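You operate a simulated robot arm through the tools that you are given. There is no shell and no other tool.

You are at the controls of a simulated robot arm. One attempt, no reset.

TASK
Clamp the tool box's worm in the fixture, slider at its size.
Fine: shut and latch the tool box again.

It is judged by the outcome, as a careful person would: the job done as asked, and still so three seconds after it is handed in. It fails if anything else is knocked over, pushed out of place, dropped, spilled or broken.

THE ROBOT
A 6-joint arm with a two-finger parallel gripper, fixed in place. Base frame: the origin is at the foot of the arm, x ahead of it, y to its left, z up; the work surface is at about z = 860. Readings come in mm, degrees, newtons and seconds.
With the tool pointing down near the work surface it reaches from about 260 to 680 mm from the base axis. Its first joint turns from -66.0 to 66.0 degrees. Payload 2.9 kg.
The tool frame sits at the grasp point between the pads (the TCP): z along the fingers, y along the line on which they close. The tips reach 30 mm beyond it. Largest opening 110 mm; finger width 20, thickness 10; the body of the gripper, 48 by 112 mm, starts 55 mm behind the TCP.
Orientation is that of the tool frame in the base frame, as a unit quaternion [x, y, z, w]. With the fingers straight down and closing along the base's y, the tool's x points along the base's -x, its y along +y and its z along -z.

THE INTERFACE
- The arm moves only by the tool arm_command. Its argument "commands" is a list of rows, each an object of numbers (a shift or turn left out is 0, a gripper value left out holds the last): "tx", "ty", "tz": the shift along the tool's x, y, z in mm; "rx", "ry", "rz": the turn, a rotation vector about the tool's x, y, z in rad; "claw": the gripper command, from -1 (fully open) to 1 (shut), values between in proportion. In form: [{"tx": .., "ty": .., "tz": .., "rx": .., "ry": .., "rz": .., "claw": ..}, ...]. A call has 1 to 20 rows; each row is the pose to reach, as a shift and turn from the pose commanded when the call began, along the tool's axes at that moment. Rows are played at 5 a second. More than 50 mm and 8.6 degrees between two rows, or a gripper value outside its range, and nothing of the call is played. A pose out of reach is approached as far as the arm can. The call stops where the force on the tool passes 90 N (or 10 N more than at its start, if that is more) or the arm is blocked; 0.2 s more then pass. The fingers move at their own pace (about 108 mm/s each) and stop on an object; they squeeze with about 24 N. The grip force told is the motor's: it shows also when the fingers shut on nothing. Time passes only in rows, and 0.2 s behind the last, so rows that repeat a pose let the fingers close. It gives the time, the measured TCP pose, the force on the tool (base axes), the opening and the grip force at its end, in the units of the frame above (readings bear some noise), with the torque about the TCP (base axes, N m) and any sound that the robot's microphone picked up.
- Cameras (640 x 400 px; columns grow to the right, rows downward): "scene" is fixed at [79.5, 430.9, 1402.5]; the picture's right is [-0.74, -0.67, 0.00], its down [-0.27, 0.30, -0.91] and it looks along [0.61, -0.68, -0.41] (base axes); focal length 308 px, centre (320, 200). "wrist" rides on the gripper at [72, 17, -103] in the tool frame; the picture's right is [-0.23, 0.97, 0.00], its down [-0.76, -0.18, -0.62] and it looks along [-0.61, -0.14, 0.78] (tool axes); focal length 222 px, centre (320, 200). There is no depth. A picture from a camera that has moved, and an enlarged one, comes with that camera's place and axes in the base frame and with its lens.
- grab_frame(camera): a new picture of that camera. It takes no simulated time.
- zoom(camera, box): a new picture of the part [left, top, right, bottom] of that camera's present view, enlarged. It takes no simulated time.
- finish_job(): hands the job in; it is judged then, once.

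Places have to be worked out from the pictures, the camera data and where the tool is seen. Open the gripper and draw the arm clear of the work before you hand the job in, unless the task says otherwise.

The tools are called as name(argument=value, ...) on one line, values as JSON. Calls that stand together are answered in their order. arm_command: Moves the arm, as the interface text tells. Its arguments: {"type":"object","properties":{"commands":{"type":"array"}},"required":["commands"]} The other tools are called the same way: grab_frame (camera) takes a picture; zoom (camera, box) takes an enlarged picture of a part of a camera's view; finish_job () hands the job in.

At the start:

```text
clock: 0.0
tcp_pos: [327.1, -209.4, 1278.0]
ee_rot: [0.0, 1.0, -0.001, 0.0]
ft_force: [-0.3, 0.2, 0.0]
moment: [0.04, 0.02, 0.02]
width: 110.0
gripper_force: 0.1
```

scene: 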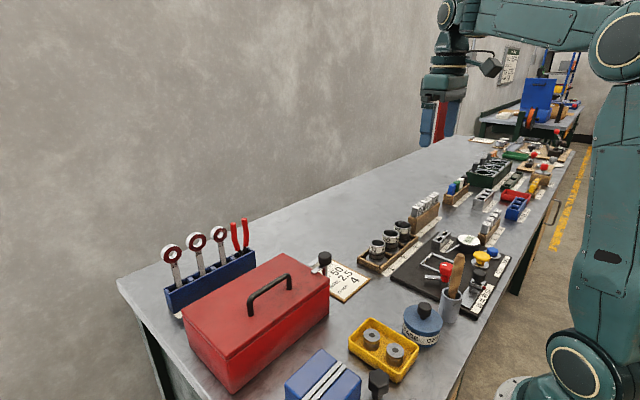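
wrist: 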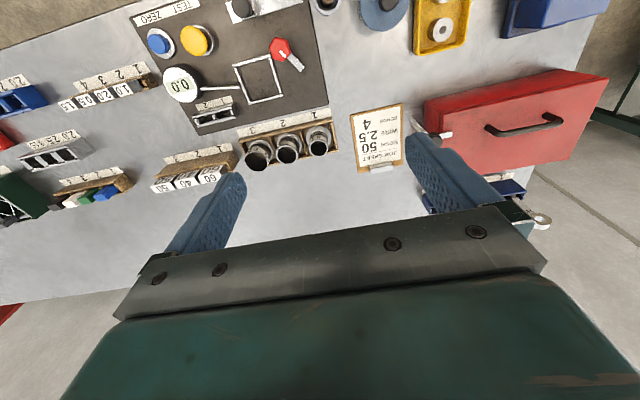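

I see a bench crowded with many items; the red tool box is near the scene camera. I'll zoom on parts to read labels and find the fixture.

zoom(camera="scene", box=[120, 200, 360, 400])

zoom(camera="scene", box=[310, 180, 530, 400])

zoom(camera="scene", box=[420, 120, 580, 250])

zoom(camera="wrist", box=[120, 0, 420, 180])

zoom(camera="wrist", box=[0, 40, 250, 240])

zoom(camera="wrist", box=[340, 0, 640, 240])

zoom(camera="scene", box=[470, 30, 600, 130])

```text
2.00 times, centred on (240, 300) of scene
camera zoom: at [79.5, 430.9, 1402.5], right [-0.74, -0.67, 0.0], down [-0.27, 0.3, -0.91], along [0.61, -0.68, -0.41], focal length 616 px, centre (480, 0)
```

zoom: 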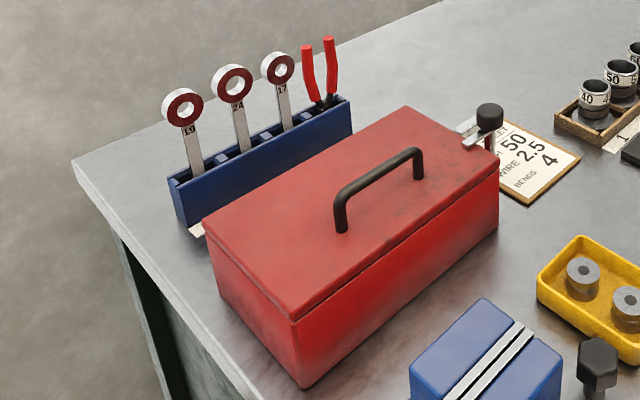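

```text
1.82 times, centred on (420, 290) of scene
camera zoom: at [79.5, 430.9, 1402.5], right [-0.74, -0.67, 0.0], down [-0.27, 0.3, -0.91], along [0.61, -0.68, -0.41], focal length 560 px, centre (138, 36)
```

zoom: 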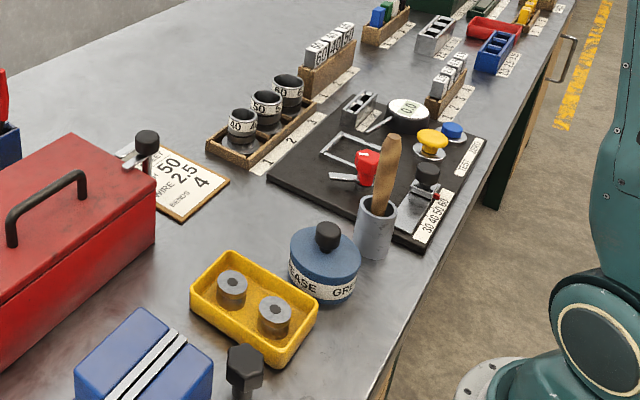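

```text
3.08 times, centred on (500, 185) of scene
camera zoom: at [79.5, 430.9, 1402.5], right [-0.74, -0.67, 0.0], down [-0.27, 0.3, -0.91], along [0.61, -0.68, -0.41], focal length 948 px, centre (-234, 246)
```

zoom: 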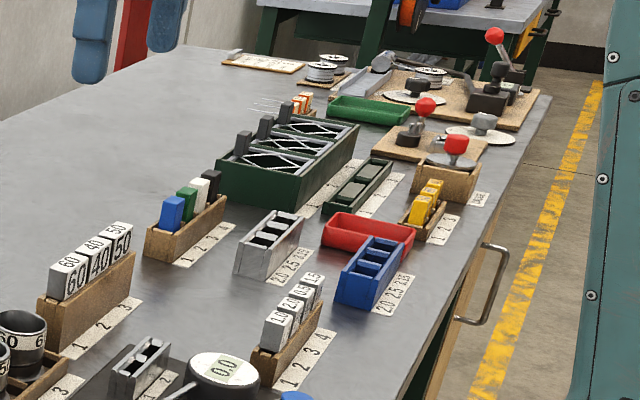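

```text
2.13 times, centred on (270, 90) of wrist
camera zoom: at [253.5, -192.3, 1382.3], right [0.23, 0.97, 0.0], down [0.76, -0.18, 0.62], along [0.61, -0.14, -0.78], focal length 474 px, centre (427, 435)
```

zoom: 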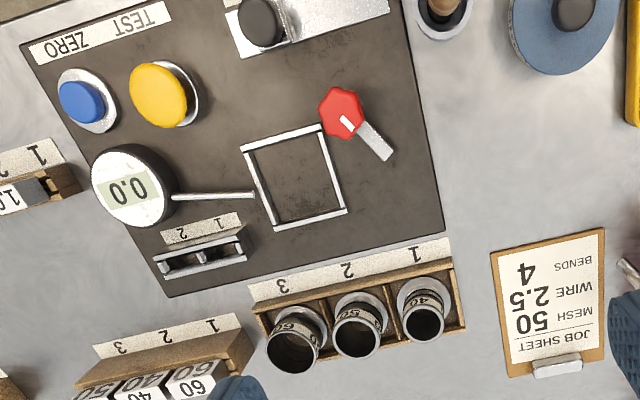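

```text
2.00 times, centred on (125, 140) of wrist
camera zoom: at [253.5, -192.3, 1382.3], right [0.23, 0.97, 0.0], down [0.76, -0.18, 0.62], along [0.61, -0.14, -0.78], focal length 444 px, centre (710, 320)
```

zoom: 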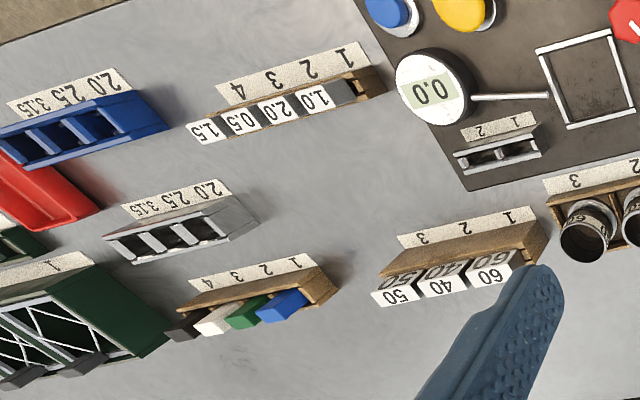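

```text
1.67 times, centred on (490, 120) of wrist
camera zoom: at [253.5, -192.3, 1382.3], right [0.23, 0.97, 0.0], down [0.76, -0.18, 0.62], along [0.61, -0.14, -0.78], focal length 370 px, centre (37, 333)
```

zoom: 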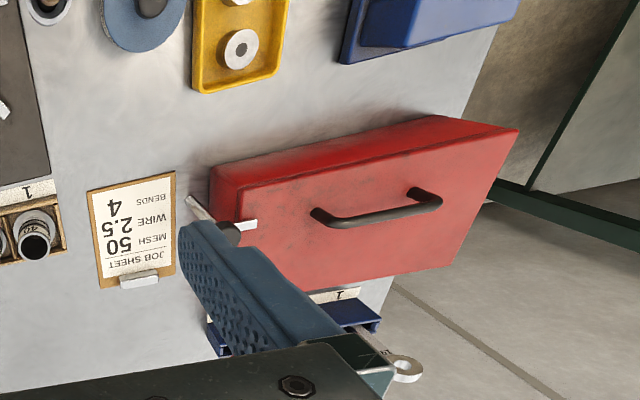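

```text
4.00 times, centred on (535, 80) of scene
camera zoom: at [79.5, 430.9, 1402.5], right [-0.74, -0.67, 0.0], down [-0.27, 0.3, -0.91], along [0.61, -0.68, -0.41], focal length 1232 px, centre (-540, 680)
```

zoom: 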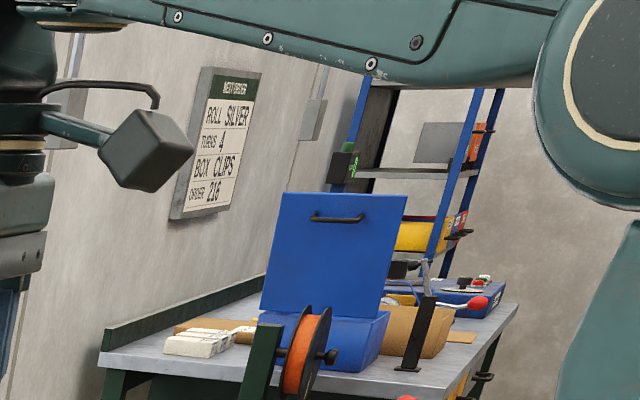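

The tool box is around x 437–600, y 0–265, top z≈950, with its latch on the −y end. I move the wrist camera over there to look at the latch.

arm_command(commands=[{"tx": -20, "ty": 31, "tz": 16}, {"tx": -41, "ty": 63, "tz": 33}, {"tx": -61, "ty": 94, "tz": 49}, {"tx": -82, "ty": 126, "tz": 65}, {"tx": -102, "ty": 157, "tz": 82}, {"tx": -123, "ty": 189, "tz": 98}, {"tx": -123, "ty": 189, "tz": 98}])

grab_frame(camera="wrist")

grab_frame(camera="scene")

```text
clock: 1.6
tcp_pos: [450.1, -21.9, 1179.8]
ee_rot: [0.0, 1.0, -0.001, -0.001]
ft_force: [0.4, -0.6, 0.5]
moment: [0.02, -0.01, -0.01]
width: 110.3
gripper_force: 0.1
```

```text
taken
camera wrist: at [377.7, -4.9, 1284.0], right [0.23, 0.97, 0.0], down [0.76, -0.18, 0.62], along [0.61, -0.14, -0.78], focal length 222 px, centre (320, 200)
```

wrist: 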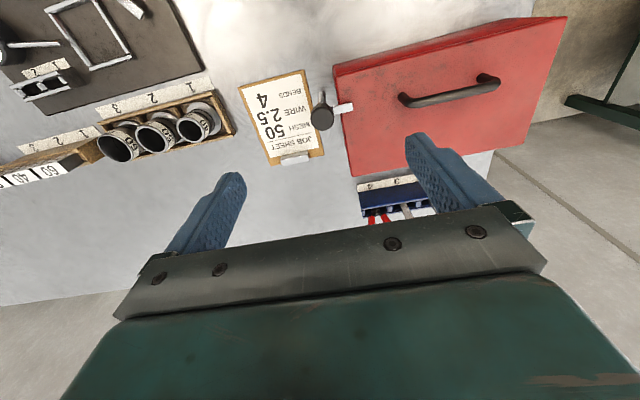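

```text
taken
```

scene: 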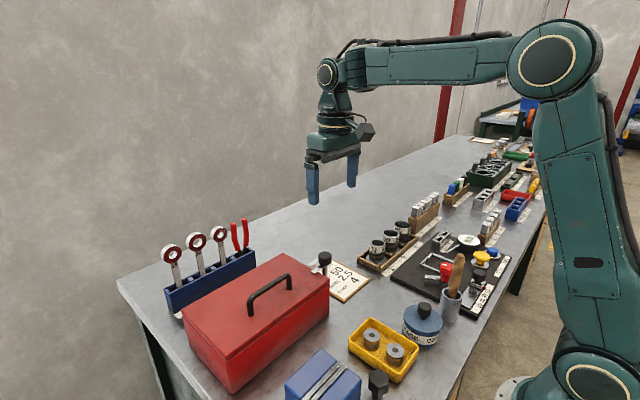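

zoom(camera="wrist", box=[280, 10, 580, 200])

zoom(camera="wrist", box=[290, 70, 390, 140])

zoom(camera="scene", box=[290, 235, 350, 280])

zoom(camera="scene", box=[390, 220, 510, 320])

```text
2.11 times, centred on (430, 105) of wrist
camera zoom: at [377.7, -4.9, 1284.0], right [0.23, 0.97, 0.0], down [0.76, -0.18, 0.62], along [0.61, -0.14, -0.78], focal length 468 px, centre (88, 400)
```

zoom: 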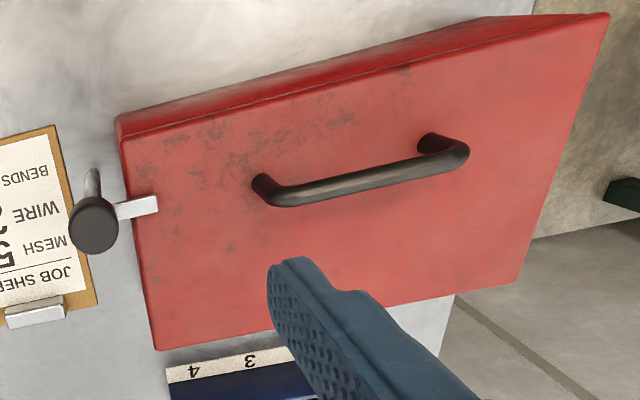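

```text
5.71 times, centred on (340, 105) of wrist
camera zoom: at [377.7, -4.9, 1284.0], right [0.23, 0.97, 0.0], down [0.76, -0.18, 0.62], along [0.61, -0.14, -0.78], focal length 1269 px, centre (206, 743)
```

zoom: 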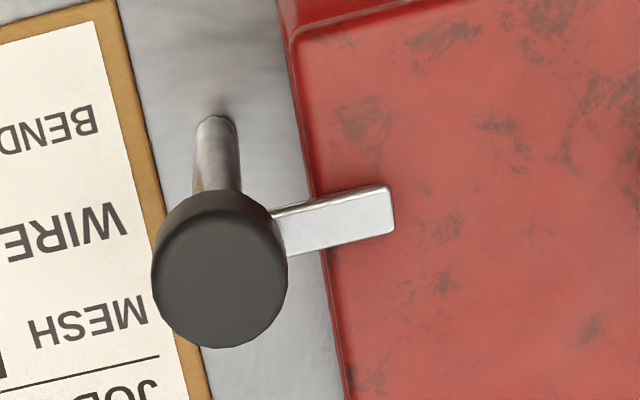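

```text
8.89 times, centred on (320, 258) of scene
camera zoom: at [79.4, 430.9, 1402.5], right [-0.74, -0.67, 0.0], down [-0.27, 0.3, -0.91], along [0.61, -0.68, -0.41], focal length 2738 px, centre (320, -311)
```

zoom: 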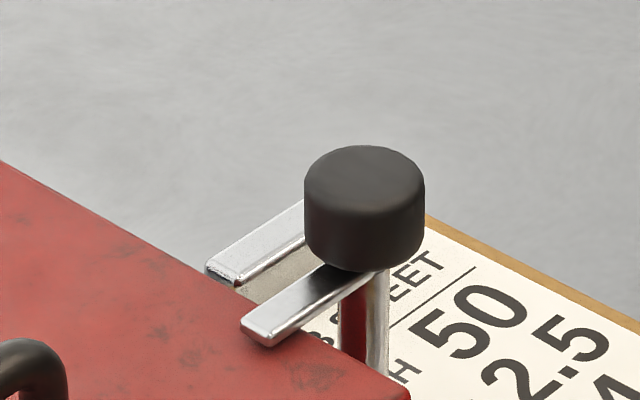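

```text
4.00 times, centred on (450, 270) of scene
camera zoom: at [79.4, 430.9, 1402.5], right [-0.74, -0.67, 0.0], down [-0.27, 0.3, -0.91], along [0.61, -0.68, -0.41], focal length 1232 px, centre (-200, -80)
```

zoom: 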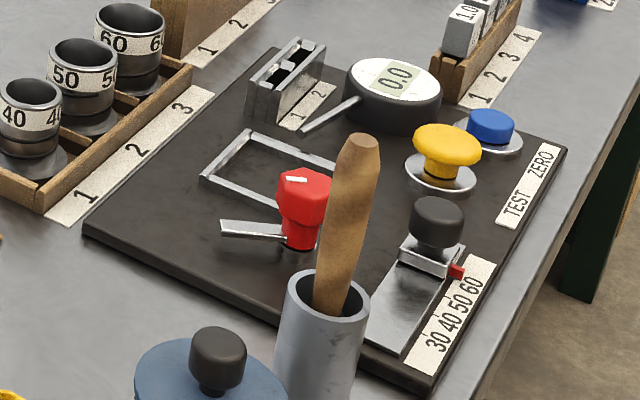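

The latch is a bar turning on a post with a black knob, over the lid's −y edge. Now I go look at the fixture board (around x 170–370, y −200…−400).

arm_command(commands=[{"tx": 22, "ty": -31, "tz": 3}, {"tx": 44, "ty": -62, "tz": 6}, {"tx": 66, "ty": -92, "tz": 9}, {"tx": 88, "ty": -123, "tz": 12}, {"tx": 110, "ty": -154, "tz": 15}, {"tx": 132, "ty": -185, "tz": 18}, {"tx": 154, "ty": -216, "tz": 21}, {"tx": 176, "ty": -246, "tz": 24}, {"tx": 198, "ty": -277, "tz": 27}, {"tx": 220, "ty": -308, "tz": 30}, {"tx": 220, "ty": -308, "tz": 30}])

grab_frame(camera="wrist")

zoom(camera="wrist", box=[240, 0, 480, 150])

grab_frame(camera="scene")

```text
clock: 4.0
tcp_pos: [229.4, -327.2, 1149.7]
ee_rot: [0.0, 1.0, -0.001, 0.0]
ft_force: [0.6, -0.1, -0.8]
moment: [-0.01, -0.02, 0.02]
width: 109.9
gripper_force: 0.1
```

```text
taken
camera wrist: at [156.8, -310.2, 1253.3], right [0.23, 0.97, 0.0], down [0.76, -0.18, 0.62], along [0.61, -0.14, -0.78], focal length 222 px, centre (320, 200)
```

wrist: 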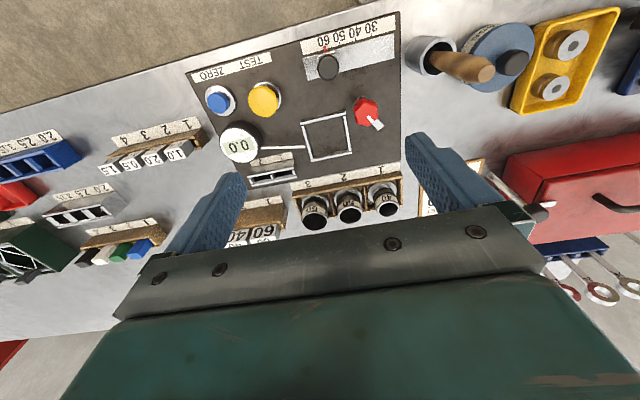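

```text
2.67 times, centred on (360, 75) of wrist
camera zoom: at [156.8, -310.2, 1253.3], right [0.23, 0.97, 0.0], down [0.76, -0.18, 0.62], along [0.61, -0.14, -0.78], focal length 592 px, centre (213, 533)
```

zoom: 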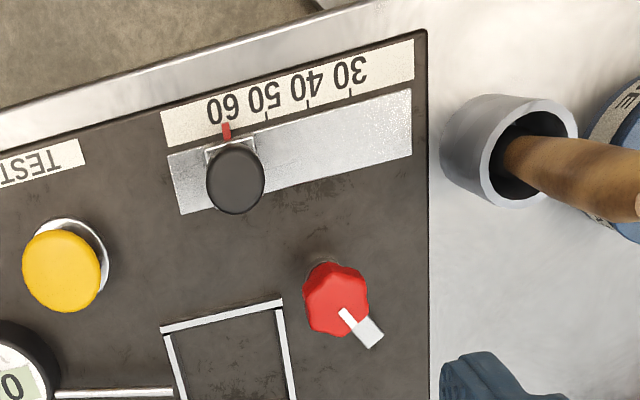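

```text
taken
```

scene: 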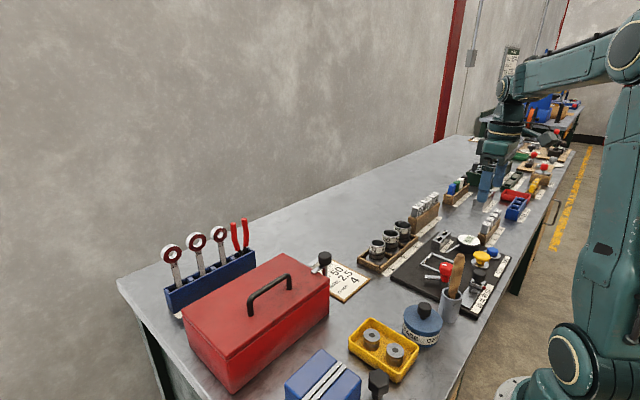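

Fixture: pocket frame, red turn-clamp and a slider now at 60. Next I go above the latch knob, which I triangulate at about (470, −23, top z≈997).

arm_command(commands=[{"tx": -24, "ty": 30, "tz": 6}, {"tx": -48, "ty": 61, "tz": 12}, {"tx": -72, "ty": 91, "tz": 18}, {"tx": -96, "ty": 122, "tz": 24}, {"tx": -120, "ty": 152, "tz": 30}, {"tx": -144, "ty": 183, "tz": 36}, {"tx": -168, "ty": 213, "tz": 42}, {"tx": -192, "ty": 243, "tz": 48}, {"tx": -216, "ty": 274, "tz": 54}, {"tx": -240, "ty": 305, "tz": 60, "claw": 0.0}, {"tx": -240, "ty": 305, "tz": 60, "claw": 0.0}, {"tx": -240, "ty": 305, "tz": 60, "claw": 0.0}])

grab_frame(camera="wrist")

zoom(camera="scene", box=[260, 180, 400, 280])

```text
clock: 6.6
tcp_pos: [470.5, -21.3, 1090.2]
ee_rot: [0.001, 1.0, -0.001, 0.0]
ft_force: [-0.5, 0.2, 0.5]
moment: [-0.02, -0.01, -0.01]
width: 54.7
gripper_force: 0.1
```

```text
taken
camera wrist: at [397.0, -4.6, 1194.2], right [0.23, 0.97, 0.0], down [0.76, -0.18, 0.62], along [0.61, -0.14, -0.78], focal length 222 px, centre (320, 200)
```

wrist: 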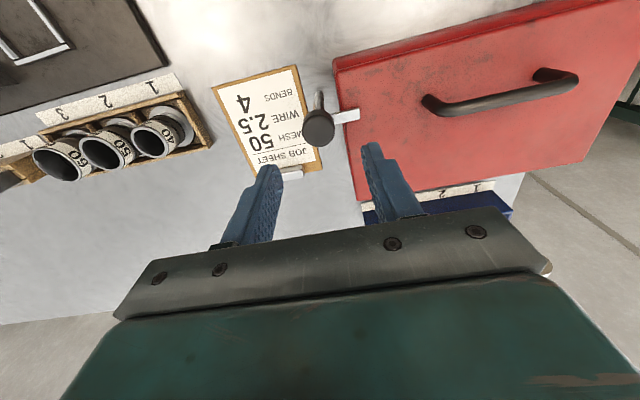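

```text
4.00 times, centred on (330, 230) of scene
camera zoom: at [79.5, 430.9, 1402.5], right [-0.74, -0.67, 0.0], down [-0.27, 0.3, -0.91], along [0.61, -0.68, -0.41], focal length 1232 px, centre (280, 80)
```

zoom: 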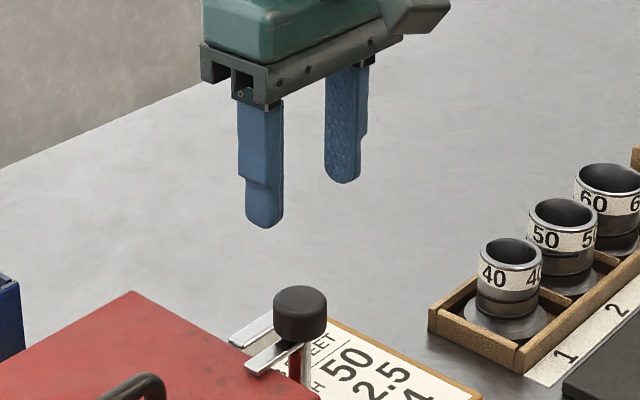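

Zooming to refine the knob's position.

zoom(camera="wrist", box=[280, 70, 380, 170])

zoom(camera="scene", box=[300, 235, 350, 275])

```text
4.00 times, centred on (330, 120) of wrist
camera zoom: at [397.0, -4.6, 1194.2], right [0.23, 0.97, 0.0], down [0.76, -0.18, 0.62], along [0.61, -0.14, -0.78], focal length 888 px, centre (280, 520)
```

zoom: 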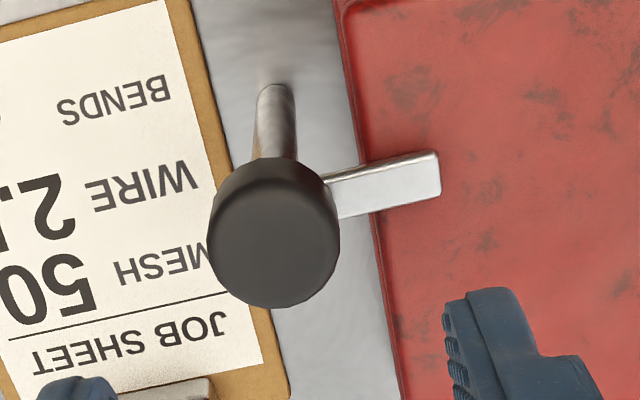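

```text
10.00 times, centred on (325, 255) of scene
camera zoom: at [79.5, 430.9, 1402.5], right [-0.74, -0.67, 0.0], down [-0.27, 0.3, -0.91], along [0.61, -0.68, -0.41], focal length 3080 px, centre (270, -350)
```

zoom: 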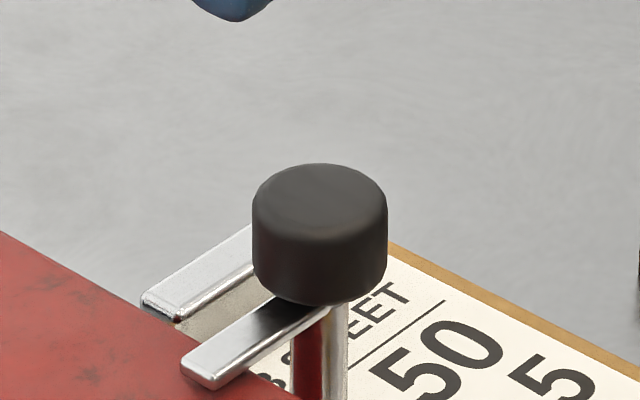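

Knob axis ≈ (470.5, −22), knob z ≈ 976–999, bar just under it. I descend so that the tips sit at about z 977 and close on the knob.

arm_command(commands=[{"ty": -1, "tz": 25, "claw": 0.0}, {"ty": -1, "tz": 50}, {"ty": -1, "tz": 70}, {"ty": -1, "tz": 83}, {"ty": -1, "tz": 83}])

zoom(camera="scene", box=[290, 210, 360, 280])

grab_frame(camera="wrist")

```text
clock: 7.8
tcp_pos: [469.2, -24.9, 1005.8]
ee_rot: [0.001, 1.0, 0.0, 0.0]
ft_force: [0.2, -0.2, -0.4]
moment: [0.0, -0.02, 0.0]
width: 55.1
gripper_force: 0.0
```

```text
5.71 times, centred on (325, 245) of scene
camera zoom: at [79.5, 430.9, 1402.5], right [-0.74, -0.67, 0.0], down [-0.27, 0.3, -0.91], along [0.61, -0.68, -0.41], focal length 1760 px, centre (291, -57)
```

zoom: 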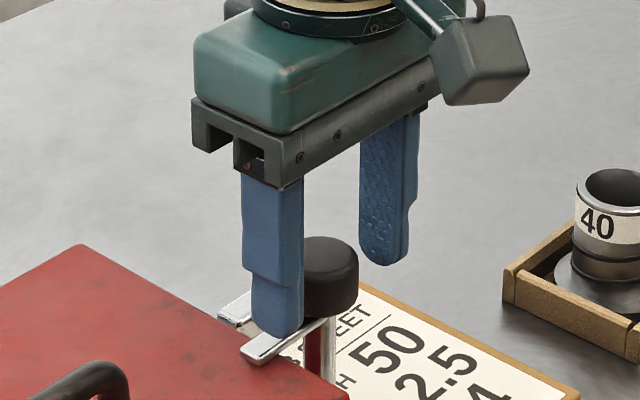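

```text
taken
camera wrist: at [395.7, -7.7, 1110.1], right [0.23, 0.97, 0.0], down [0.76, -0.18, 0.62], along [0.61, -0.14, -0.78], focal length 222 px, centre (320, 200)
```

wrist: 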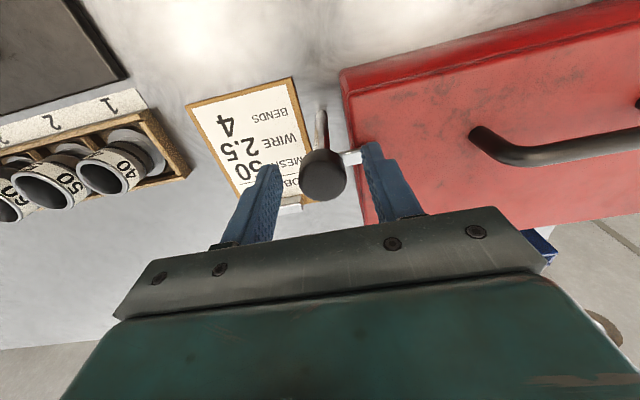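

Zooming to check that the knob is between the pads.

zoom(camera="wrist", box=[240, 100, 420, 220])

```text
3.33 times, centred on (330, 160) of wrist
camera zoom: at [395.7, -7.7, 1110.1], right [0.23, 0.97, 0.0], down [0.76, -0.18, 0.62], along [0.61, -0.14, -0.78], focal length 740 px, centre (287, 333)
```

zoom: 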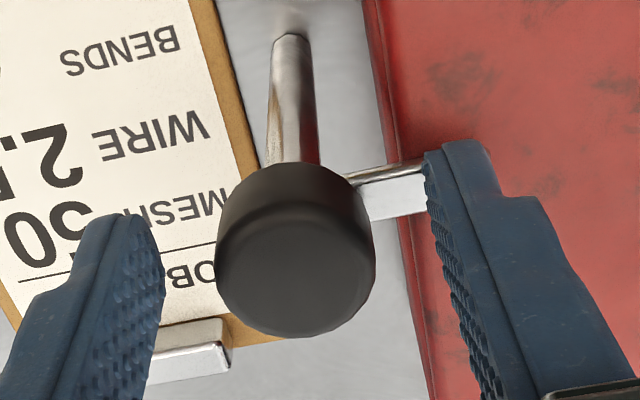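

Knob is at ~(468,−22.5), well between the pads; I close and hold.

arm_command(commands=[{"tx": 1, "ty": 1, "claw": 0.3}, {"tx": 1, "ty": 1, "claw": 0.6}, {"tx": 1, "ty": 1, "claw": 1}, {"tx": 1, "ty": 1, "claw": 1}])

```text
clock: 8.8
tcp_pos: [467.6, -24.6, 1006.7]
ee_rot: [0.0, 1.0, -0.001, 0.001]
ft_force: [1.4, -8.8, -2.3]
moment: [-0.32, -0.21, -0.09]
width: 31.5
gripper_force: 44.9
```

Knob gripped (31.5 mm). I start turning it, a little at first, watching the torque.

arm_command(commands=[{"ty": 1, "rz": 0.1, "claw": 1}, {"ty": 1, "rz": 0.2, "claw": 1}, {"ty": 1, "rz": 0.3, "claw": 1}])

zoom(camera="scene", box=[290, 210, 360, 280])

```text
clock: 9.6
tcp_pos: [467.9, -22.9, 1007.6]
ee_rot: [0.15, 0.989, 0.0, 0.0]
ft_force: [0.4, -5.6, 2.6]
moment: [-0.05, 0.17, 0.6]
width: 31.0
gripper_force: 45.0
```

```text
5.71 times, centred on (325, 245) of scene
camera zoom: at [79.4, 430.8, 1402.5], right [-0.74, -0.67, 0.0], down [-0.27, 0.3, -0.91], along [0.61, -0.68, -0.41], focal length 1760 px, centre (291, -57)
```

zoom: 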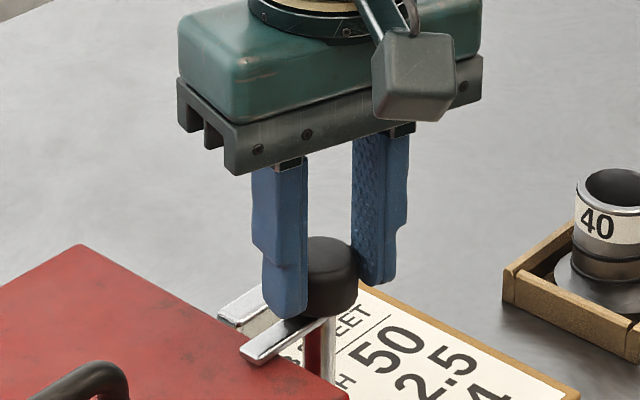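

The bar did not move this way (torque 0.6 N·m, likely a stop); I turn back and try the other way.

arm_command(commands=[{"rz": -0.1, "claw": 1}, {"rz": -0.2, "claw": 1}, {"rz": -0.3, "claw": 1}, {"rz": -0.42, "claw": 1}, {"rz": -0.54, "claw": 1}, {"rz": -0.66, "claw": 1}])

zoom(camera="scene", box=[290, 210, 360, 280])

```text
clock: 11.0
tcp_pos: [468.4, -28.0, 1006.4]
ee_rot: [-0.174, 0.985, -0.002, -0.001]
ft_force: [-3.5, -32.8, 1.6]
moment: [-0.95, 0.01, -0.24]
width: 31.3
gripper_force: 45.3
```

```text
5.71 times, centred on (325, 245) of scene
camera zoom: at [79.4, 430.0, 1402.8], right [-0.74, -0.67, 0.0], down [-0.27, 0.3, -0.91], along [0.61, -0.68, -0.41], focal length 1760 px, centre (291, -57)
```

zoom: 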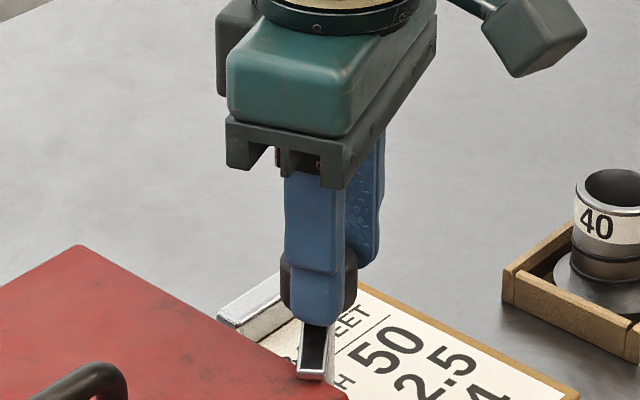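

The bar is now turning this way (≈36°). I ease off the side force by shifting 4 mm toward −y and continue turning.

arm_command(commands=[{"tx": 1.4, "ty": -3.7, "claw": 1}, {"tx": 1.4, "ty": -3.7, "rz": -0.1, "claw": 1}, {"tx": 1.4, "ty": -3.7, "rz": -0.2, "claw": 1}])

```text
clock: 11.8
tcp_pos: [469.0, -29.0, 1006.2]
ee_rot: [-0.275, 0.961, -0.002, 0.001]
ft_force: [1.9, -19.7, 0.2]
moment: [-0.68, 0.04, -0.15]
width: 31.0
gripper_force: 44.9
```

Let me look at how the knob sits in the fingers now.

grab_frame(camera="wrist")

zoom(camera="wrist", box=[240, 100, 420, 220])

zoom(camera="scene", box=[290, 210, 360, 280])

```text
taken
camera wrist: at [397.6, -52.2, 1111.2], right [-0.32, 0.95, 0.0], down [0.74, 0.25, 0.62], along [0.59, 0.2, -0.78], focal length 222 px, centre (320, 200)
```

wrist: 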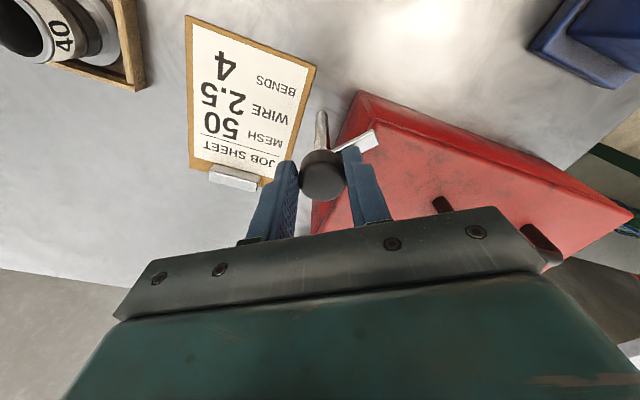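

```text
3.33 times, centred on (330, 160) of wrist
camera zoom: at [397.6, -52.2, 1111.2], right [-0.32, 0.95, 0.0], down [0.74, 0.25, 0.62], along [0.59, 0.2, -0.78], focal length 740 px, centre (287, 333)
```

zoom: 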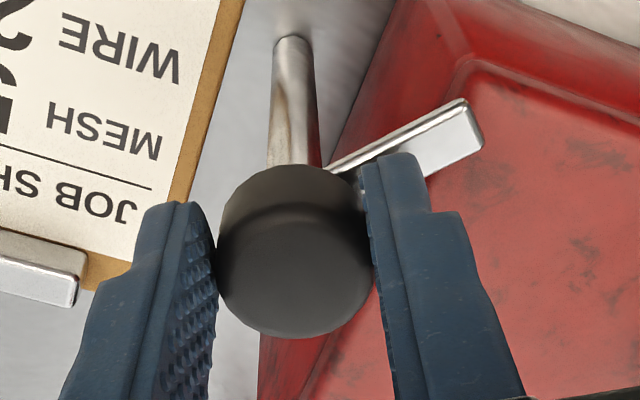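

```text
5.71 times, centred on (325, 245) of scene
camera zoom: at [79.5, 430.4, 1402.7], right [-0.74, -0.67, 0.0], down [-0.27, 0.3, -0.91], along [0.61, -0.68, -0.41], focal length 1760 px, centre (291, -57)
```

zoom: 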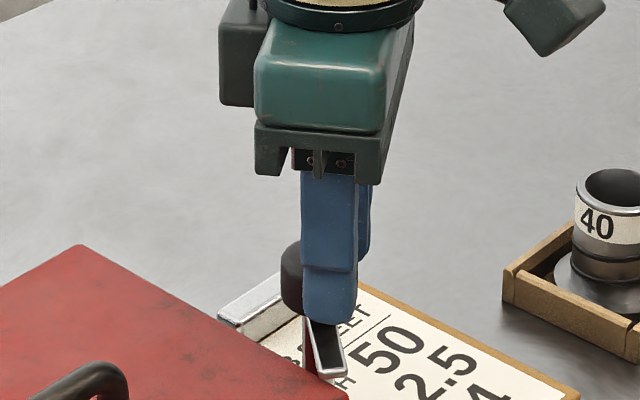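

Grip holds and the bar has turned about 50°. I continue turning with small shifts toward −y of the tool to relieve the side load.

arm_command(commands=[{"ty": -2.5, "claw": 1}, {"ty": -2.5, "rz": -0.12, "claw": 1}, {"ty": -2.5, "rz": -0.24, "claw": 1}, {"ty": -2.5, "rz": -0.36, "claw": 1}])

zoom(camera="wrist", box=[240, 80, 440, 220])

zoom(camera="scene", box=[290, 210, 360, 280])

```text
clock: 12.8
tcp_pos: [470.6, -29.9, 1008.2]
ee_rot: [-0.444, 0.896, -0.002, 0.002]
ft_force: [9.8, -21.1, 4.4]
moment: [-0.68, -0.09, -0.11]
width: 31.2
gripper_force: 45.3
```

```text
2.86 times, centred on (340, 150) of wrist
camera zoom: at [412.0, -77.5, 1111.0], right [-0.64, 0.77, -0.01], down [0.6, 0.5, 0.62], along [0.48, 0.39, -0.78], focal length 635 px, centre (263, 343)
```

zoom: 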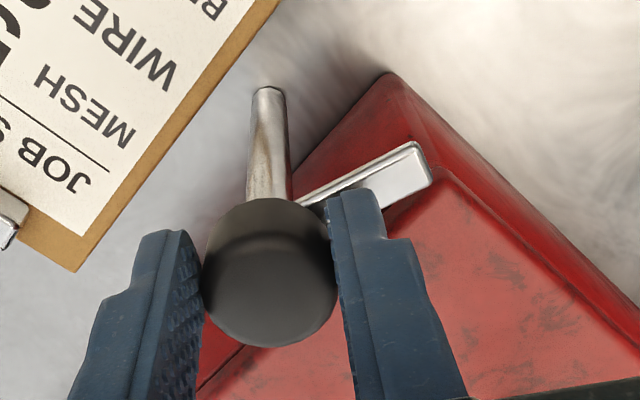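

```text
5.71 times, centred on (325, 245) of scene
camera zoom: at [79.7, 430.4, 1402.6], right [-0.74, -0.67, 0.0], down [-0.27, 0.3, -0.91], along [0.61, -0.68, -0.41], focal length 1760 px, centre (291, -57)
```

zoom: 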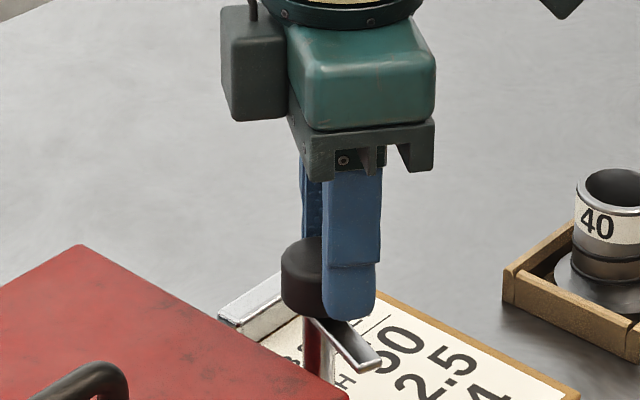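

Bar is now ~70°, nearly clear; turning about 23° further.

arm_command(commands=[{"ty": -2, "claw": 1}, {"ty": -2, "rz": -0.12, "claw": 1}, {"ty": -2, "rz": -0.24, "claw": 1}, {"ty": -2, "rz": -0.36, "claw": 1}, {"ty": -2, "rz": -0.42, "claw": 1}])

zoom(camera="wrist", box=[240, 80, 440, 220])

zoom(camera="scene", box=[290, 210, 360, 280])

```text
clock: 14.0
tcp_pos: [473.2, -30.8, 1006.6]
ee_rot: [-0.62, 0.784, -0.004, 0.001]
ft_force: [21.2, -21.5, -0.5]
moment: [-0.45, -0.63, -0.48]
width: 31.2
gripper_force: 44.7
```

```text
2.86 times, centred on (340, 150) of wrist
camera zoom: at [439.1, -97.2, 1111.2], right [-0.9, 0.45, -0.01], down [0.34, 0.7, 0.62], along [0.28, 0.56, -0.78], focal length 635 px, centre (263, 343)
```

zoom: 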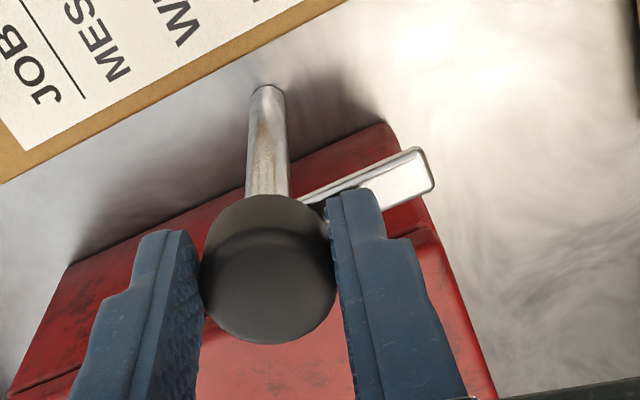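

```text
5.71 times, centred on (325, 245) of scene
camera zoom: at [80.0, 430.3, 1402.6], right [-0.74, -0.67, 0.0], down [-0.27, 0.3, -0.91], along [0.61, -0.68, -0.41], focal length 1760 px, centre (291, -57)
```

zoom: 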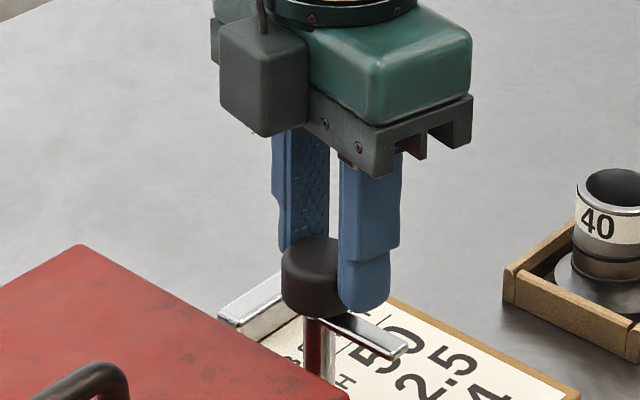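

Bar is turned clear of the lid (~95°). I release and rise.

arm_command(commands=[{"claw": 0.4}, {"claw": 0.0}, {"claw": 0.0}, {"tz": -30, "claw": 0.0}, {"tz": -70}, {"tz": -100}, {"tz": -100, "rz": -0.115}, {"tz": -100, "rz": -0.23}, {"tz": -130, "rz": -0.23}])

grab_frame(camera="wrist")

zoom(camera="scene", box=[160, 180, 400, 390])

```text
clock: 16.0
tcp_pos: [471.2, -29.2, 1137.9]
ee_rot: [0.707, -0.707, 0.0, 0.0]
ft_force: [0.5, 0.2, -0.1]
moment: [0.0, 0.03, 0.02]
width: 54.9
gripper_force: 0.1
```

```text
taken
camera wrist: at [453.4, -100.9, 1240.4], right [-0.97, 0.23, 0.0], down [0.18, 0.76, 0.62], along [0.14, 0.61, -0.78], focal length 222 px, centre (320, 200)
```

wrist: 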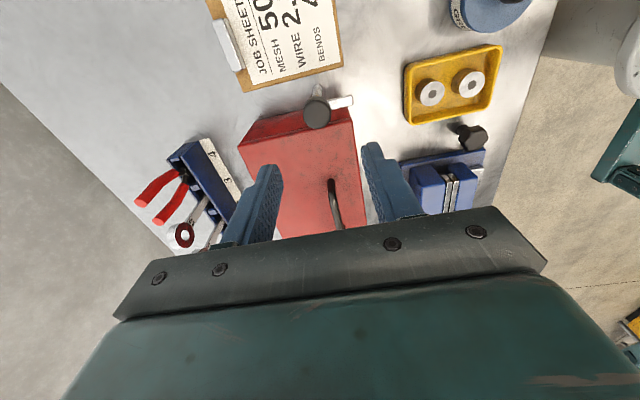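

```text
1.90 times, centred on (280, 285) of scene
camera zoom: at [79.4, 430.9, 1402.5], right [-0.74, -0.67, 0.0], down [-0.27, 0.3, -0.91], along [0.61, -0.68, -0.41], focal length 587 px, centre (396, 38)
```

zoom: 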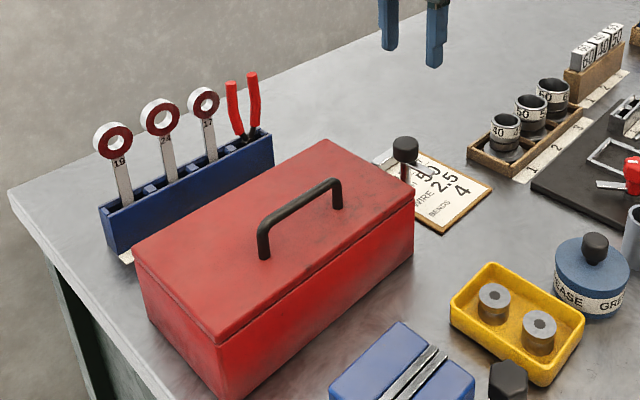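

Latch is clear. I zoom on the blue vise-like item and the handle for planning.

zoom(camera="wrist", box=[370, 40, 520, 220])

zoom(camera="scene", box=[270, 300, 430, 400])

zoom(camera="scene", box=[220, 255, 320, 325])

zoom(camera="wrist", box=[220, 80, 380, 240])

```text
2.22 times, centred on (445, 130) of wrist
camera zoom: at [453.4, -100.9, 1240.4], right [-0.97, 0.23, 0.0], down [0.18, 0.76, 0.62], along [0.14, 0.61, -0.78], focal length 494 px, centre (42, 356)
```

zoom: 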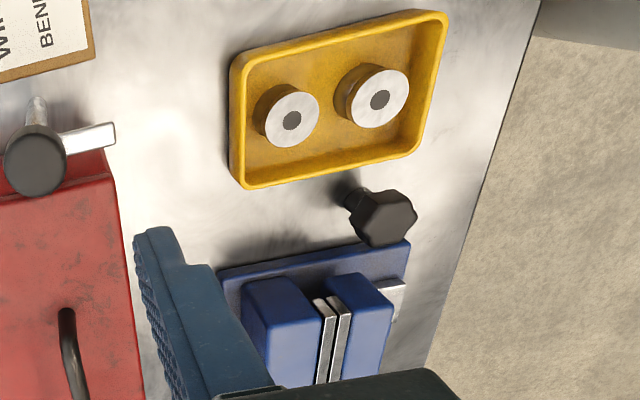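

```text
4.00 times, centred on (350, 350) of scene
camera zoom: at [79.4, 430.9, 1402.5], right [-0.74, -0.67, 0.0], down [-0.27, 0.3, -0.91], along [0.61, -0.68, -0.41], focal length 1232 px, centre (200, -400)
```

zoom: 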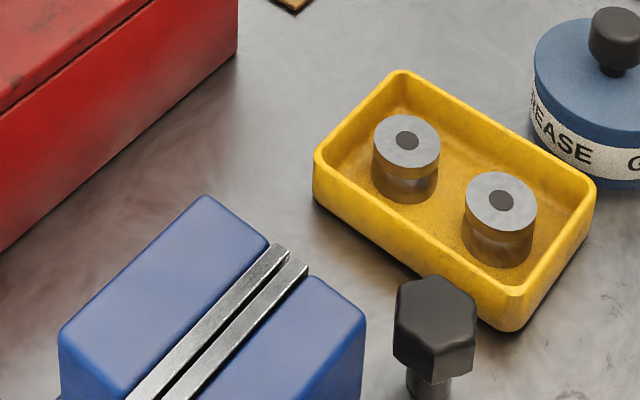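

```text
5.71 times, centred on (270, 290) of scene
camera zoom: at [79.4, 430.9, 1402.5], right [-0.74, -0.67, 0.0], down [-0.27, 0.3, -0.91], along [0.61, -0.68, -0.41], focal length 1760 px, centre (606, -314)
```

zoom: 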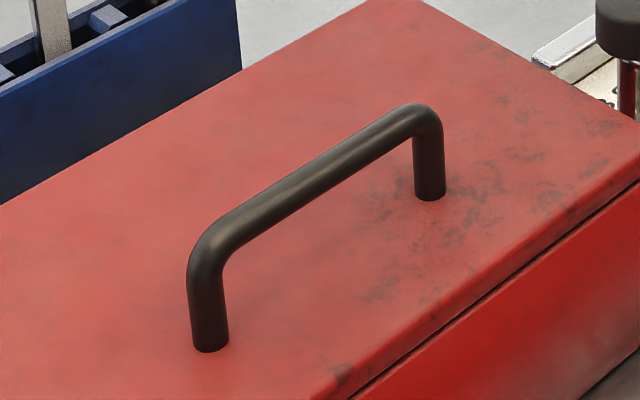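

```text
2.50 times, centred on (300, 160) of wrist
camera zoom: at [453.4, -100.9, 1240.4], right [-0.97, 0.23, 0.0], down [0.18, 0.76, 0.62], along [0.14, 0.61, -0.78], focal length 555 px, centre (370, 300)
```

zoom: 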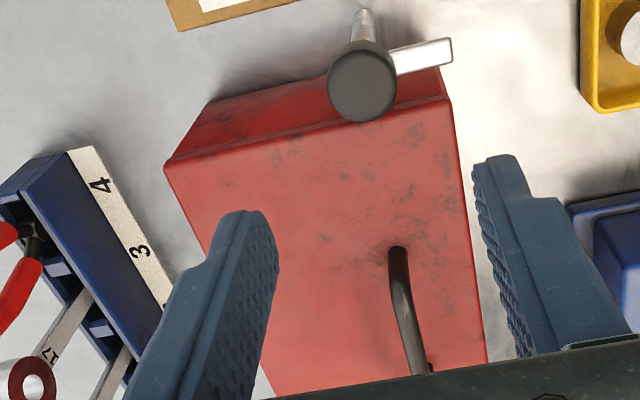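

Handle: bar along y at x≈480, y 82–184, axis z≈1000; it is offset to the front edge, so the lid hinges along the back (x≈600). I move over the handle's middle.

arm_command(commands=[{"tx": -40, "ty": -2, "claw": 0.0}, {"tx": -81, "ty": -5}, {"tx": -122, "ty": -7}, {"tx": -162, "ty": -9.5, "tz": 19}, {"tx": -162, "ty": -9.5, "tz": 48}, {"tx": -162, "ty": -9.5, "tz": 48}])

grab_frame(camera="wrist")

zoom(camera="scene", box=[160, 180, 400, 390])

```text
clock: 17.4
tcp_pos: [480.7, 133.2, 1088.5]
ee_rot: [-0.707, 0.708, -0.001, -0.001]
ft_force: [0.4, -0.4, 0.4]
moment: [0.0, 0.0, 0.03]
width: 55.4
gripper_force: 0.1
```

```text
taken
camera wrist: at [463.3, 61.3, 1192.3], right [-0.97, 0.23, 0.0], down [0.18, 0.76, 0.62], along [0.14, 0.61, -0.78], focal length 222 px, centre (320, 200)
```

wrist: 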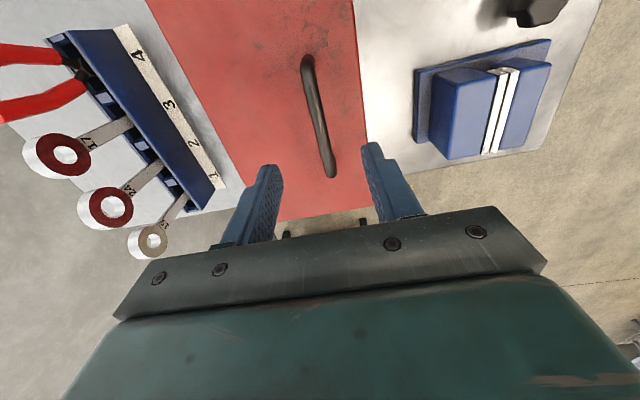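

```text
1.90 times, centred on (280, 285) of scene
camera zoom: at [79.4, 430.9, 1402.5], right [-0.74, -0.67, 0.0], down [-0.27, 0.3, -0.91], along [0.61, -0.68, -0.41], focal length 587 px, centre (396, 38)
```

zoom: 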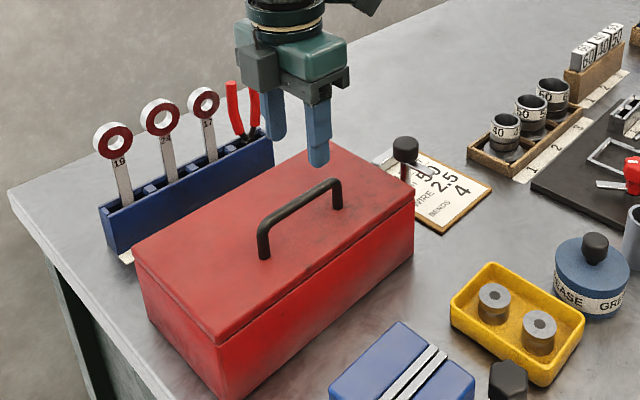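

Handle midpoint aligns; I descend to TCP z≈1004 and close on the handle.

arm_command(commands=[{"ty": 1, "tz": 30, "claw": 0.0}, {"ty": 1, "tz": 60}, {"ty": 1, "tz": 84}, {"ty": 1, "tz": 84, "claw": 0.4}, {"ty": 1, "tz": 84, "claw": 0.7}, {"ty": 1, "tz": 84, "claw": 1}, {"ty": 1, "tz": 84, "claw": 1}])

zoom(camera="scene", box=[220, 220, 340, 320])

```text
clock: 19.0
tcp_pos: [480.5, 131.0, 1003.8]
ee_rot: [0.707, -0.707, 0.0, 0.001]
ft_force: [-3.9, -0.7, -2.4]
moment: [0.08, 0.06, 0.03]
width: 11.7
gripper_force: 44.7
```

```text
4.00 times, centred on (280, 270) of scene
camera zoom: at [79.4, 430.9, 1402.5], right [-0.74, -0.67, 0.0], down [-0.27, 0.3, -0.91], along [0.61, -0.68, -0.41], focal length 1232 px, centre (480, -80)
```

zoom: 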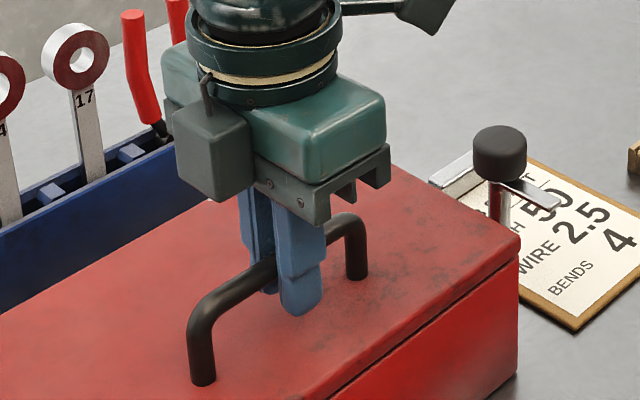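

Gripped (11.7 mm). I try a first small lift along the arc about the assumed back hinge.

arm_command(commands=[{"ty": -5.2, "tz": -10, "claw": 1}, {"ty": -11.2, "tz": -19.7, "claw": 1}, {"ty": -11.2, "tz": -19.7, "claw": 1}])

grab_frame(camera="scene")

```text
clock: 19.8
tcp_pos: [490.2, 132.4, 1024.4]
ee_rot: [-0.707, 0.708, -0.001, 0.0]
ft_force: [-8.6, -6.0, 0.7]
moment: [-0.51, 0.15, 0.0]
width: 11.5
gripper_force: 45.1
```

```text
taken
```

scene: 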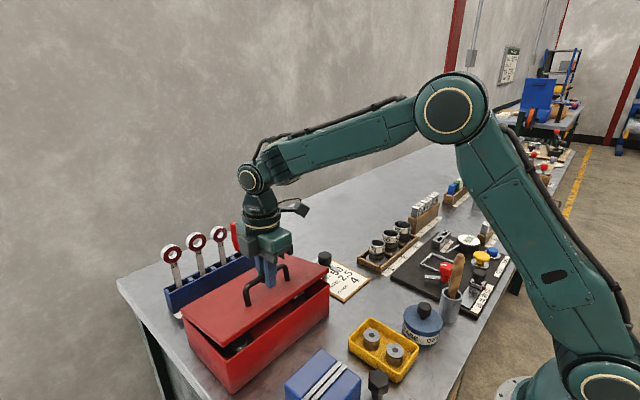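

The lid opens about the back hinge as assumed. I continue along the arc to about 40°.

arm_command(commands=[{"ty": -7, "tz": -9, "claw": 1}, {"ty": -14.4, "tz": -17.4, "claw": 1}, {"ty": -23, "tz": -25, "claw": 1}, {"ty": -31.6, "tz": -32.1, "claw": 1}, {"ty": -41, "tz": -38.2, "claw": 1}, {"ty": -51.1, "tz": -43.5, "claw": 1}])

zoom(camera="scene", box=[160, 180, 400, 390])

```text
clock: 21.2
tcp_pos: [542.1, 131.1, 1069.4]
ee_rot: [-0.707, 0.708, 0.0, -0.001]
ft_force: [-4.1, 0.4, 0.7]
moment: [-0.12, 0.18, -0.37]
width: 11.4
gripper_force: 44.9
```

```text
1.90 times, centred on (280, 285) of scene
camera zoom: at [79.3, 430.9, 1402.5], right [-0.74, -0.67, 0.0], down [-0.27, 0.3, -0.91], along [0.61, -0.68, -0.41], focal length 587 px, centre (396, 38)
```

zoom: 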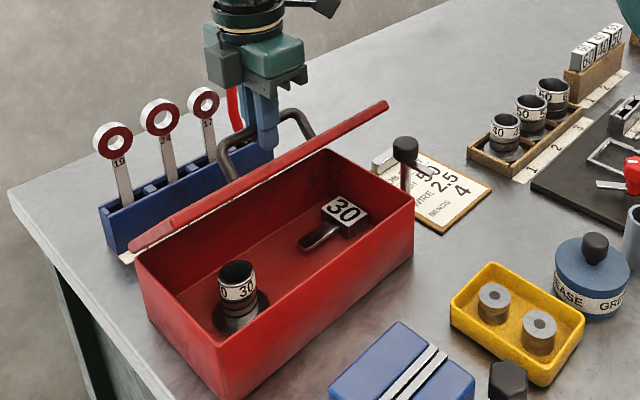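

Forces are low; inside I see a cup marked 30 and a block marked 30. I continue opening to about 80°.

arm_command(commands=[{"ty": -10.5, "tz": -4.3, "claw": 1}, {"ty": -21.2, "tz": -7.9, "claw": 1}, {"ty": -32, "tz": -10.3, "claw": 1}, {"ty": -43.5, "tz": -12, "claw": 1}, {"ty": -55, "tz": -12.4, "claw": 1}, {"ty": -66.1, "tz": -12.2, "claw": 1}, {"ty": -77, "tz": -10.7, "claw": 1}, {"ty": -88.4, "tz": -8.4, "claw": 1}])

zoom(camera="scene", box=[160, 180, 400, 390])

```text
clock: 23.0
tcp_pos: [631.6, 132.8, 1076.4]
ee_rot: [0.707, -0.707, 0.001, 0.001]
ft_force: [-0.9, 2.2, -6.3]
moment: [0.2, -0.12, -0.64]
width: 11.5
gripper_force: 45.5
```

```text
1.90 times, centred on (280, 285) of scene
camera zoom: at [79.5, 431.0, 1402.4], right [-0.74, -0.67, 0.0], down [-0.27, 0.3, -0.91], along [0.61, -0.68, -0.41], focal length 587 px, centre (396, 38)
```

zoom: 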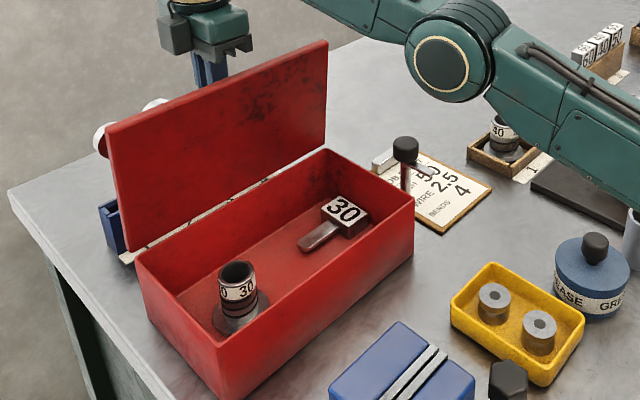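

Lid about 80°. I go on to ~92°, watching for a stop.

arm_command(commands=[{"ty": -6, "tz": 1.8, "claw": 1}, {"ty": -12, "tz": 4, "claw": 1}, {"ty": -18, "tz": 6.3, "claw": 1}, {"ty": -25.4, "tz": 9.6, "claw": 1}, {"ty": -25.4, "tz": 9.6, "claw": 1}])

zoom(camera="scene", box=[160, 180, 400, 390])

grab_frame(camera="wrist")

```text
clock: 24.2
tcp_pos: [636.1, 128.4, 1071.0]
ee_rot: [0.709, -0.706, 0.004, -0.004]
ft_force: [10.0, 28.8, 28.9]
moment: [0.31, -0.11, -0.88]
width: 12.4
gripper_force: 45.6
out of reach, approached as far as the arm can: row 1, 2, 3, 4, 5
```

```text
1.90 times, centred on (280, 285) of scene
camera zoom: at [79.2, 431.7, 1402.2], right [-0.74, -0.67, 0.0], down [-0.27, 0.3, -0.91], along [0.61, -0.68, -0.41], focal length 587 px, centre (396, 38)
```

zoom: 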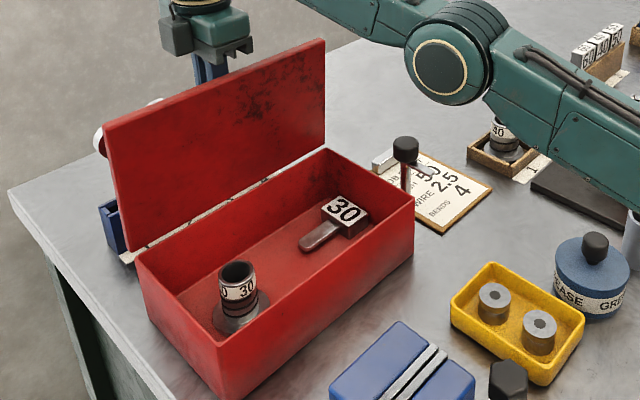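

```text
taken
camera wrist: at [618.2, 57.5, 1175.7], right [-0.97, 0.22, -0.01], down [0.17, 0.76, 0.63], along [0.15, 0.61, -0.78], focal length 222 px, centre (320, 200)
```

wrist: 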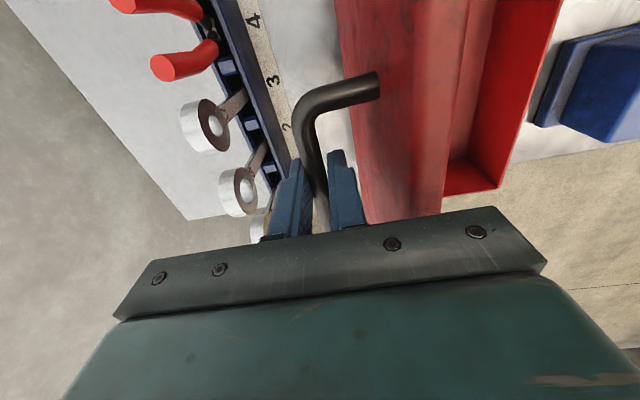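

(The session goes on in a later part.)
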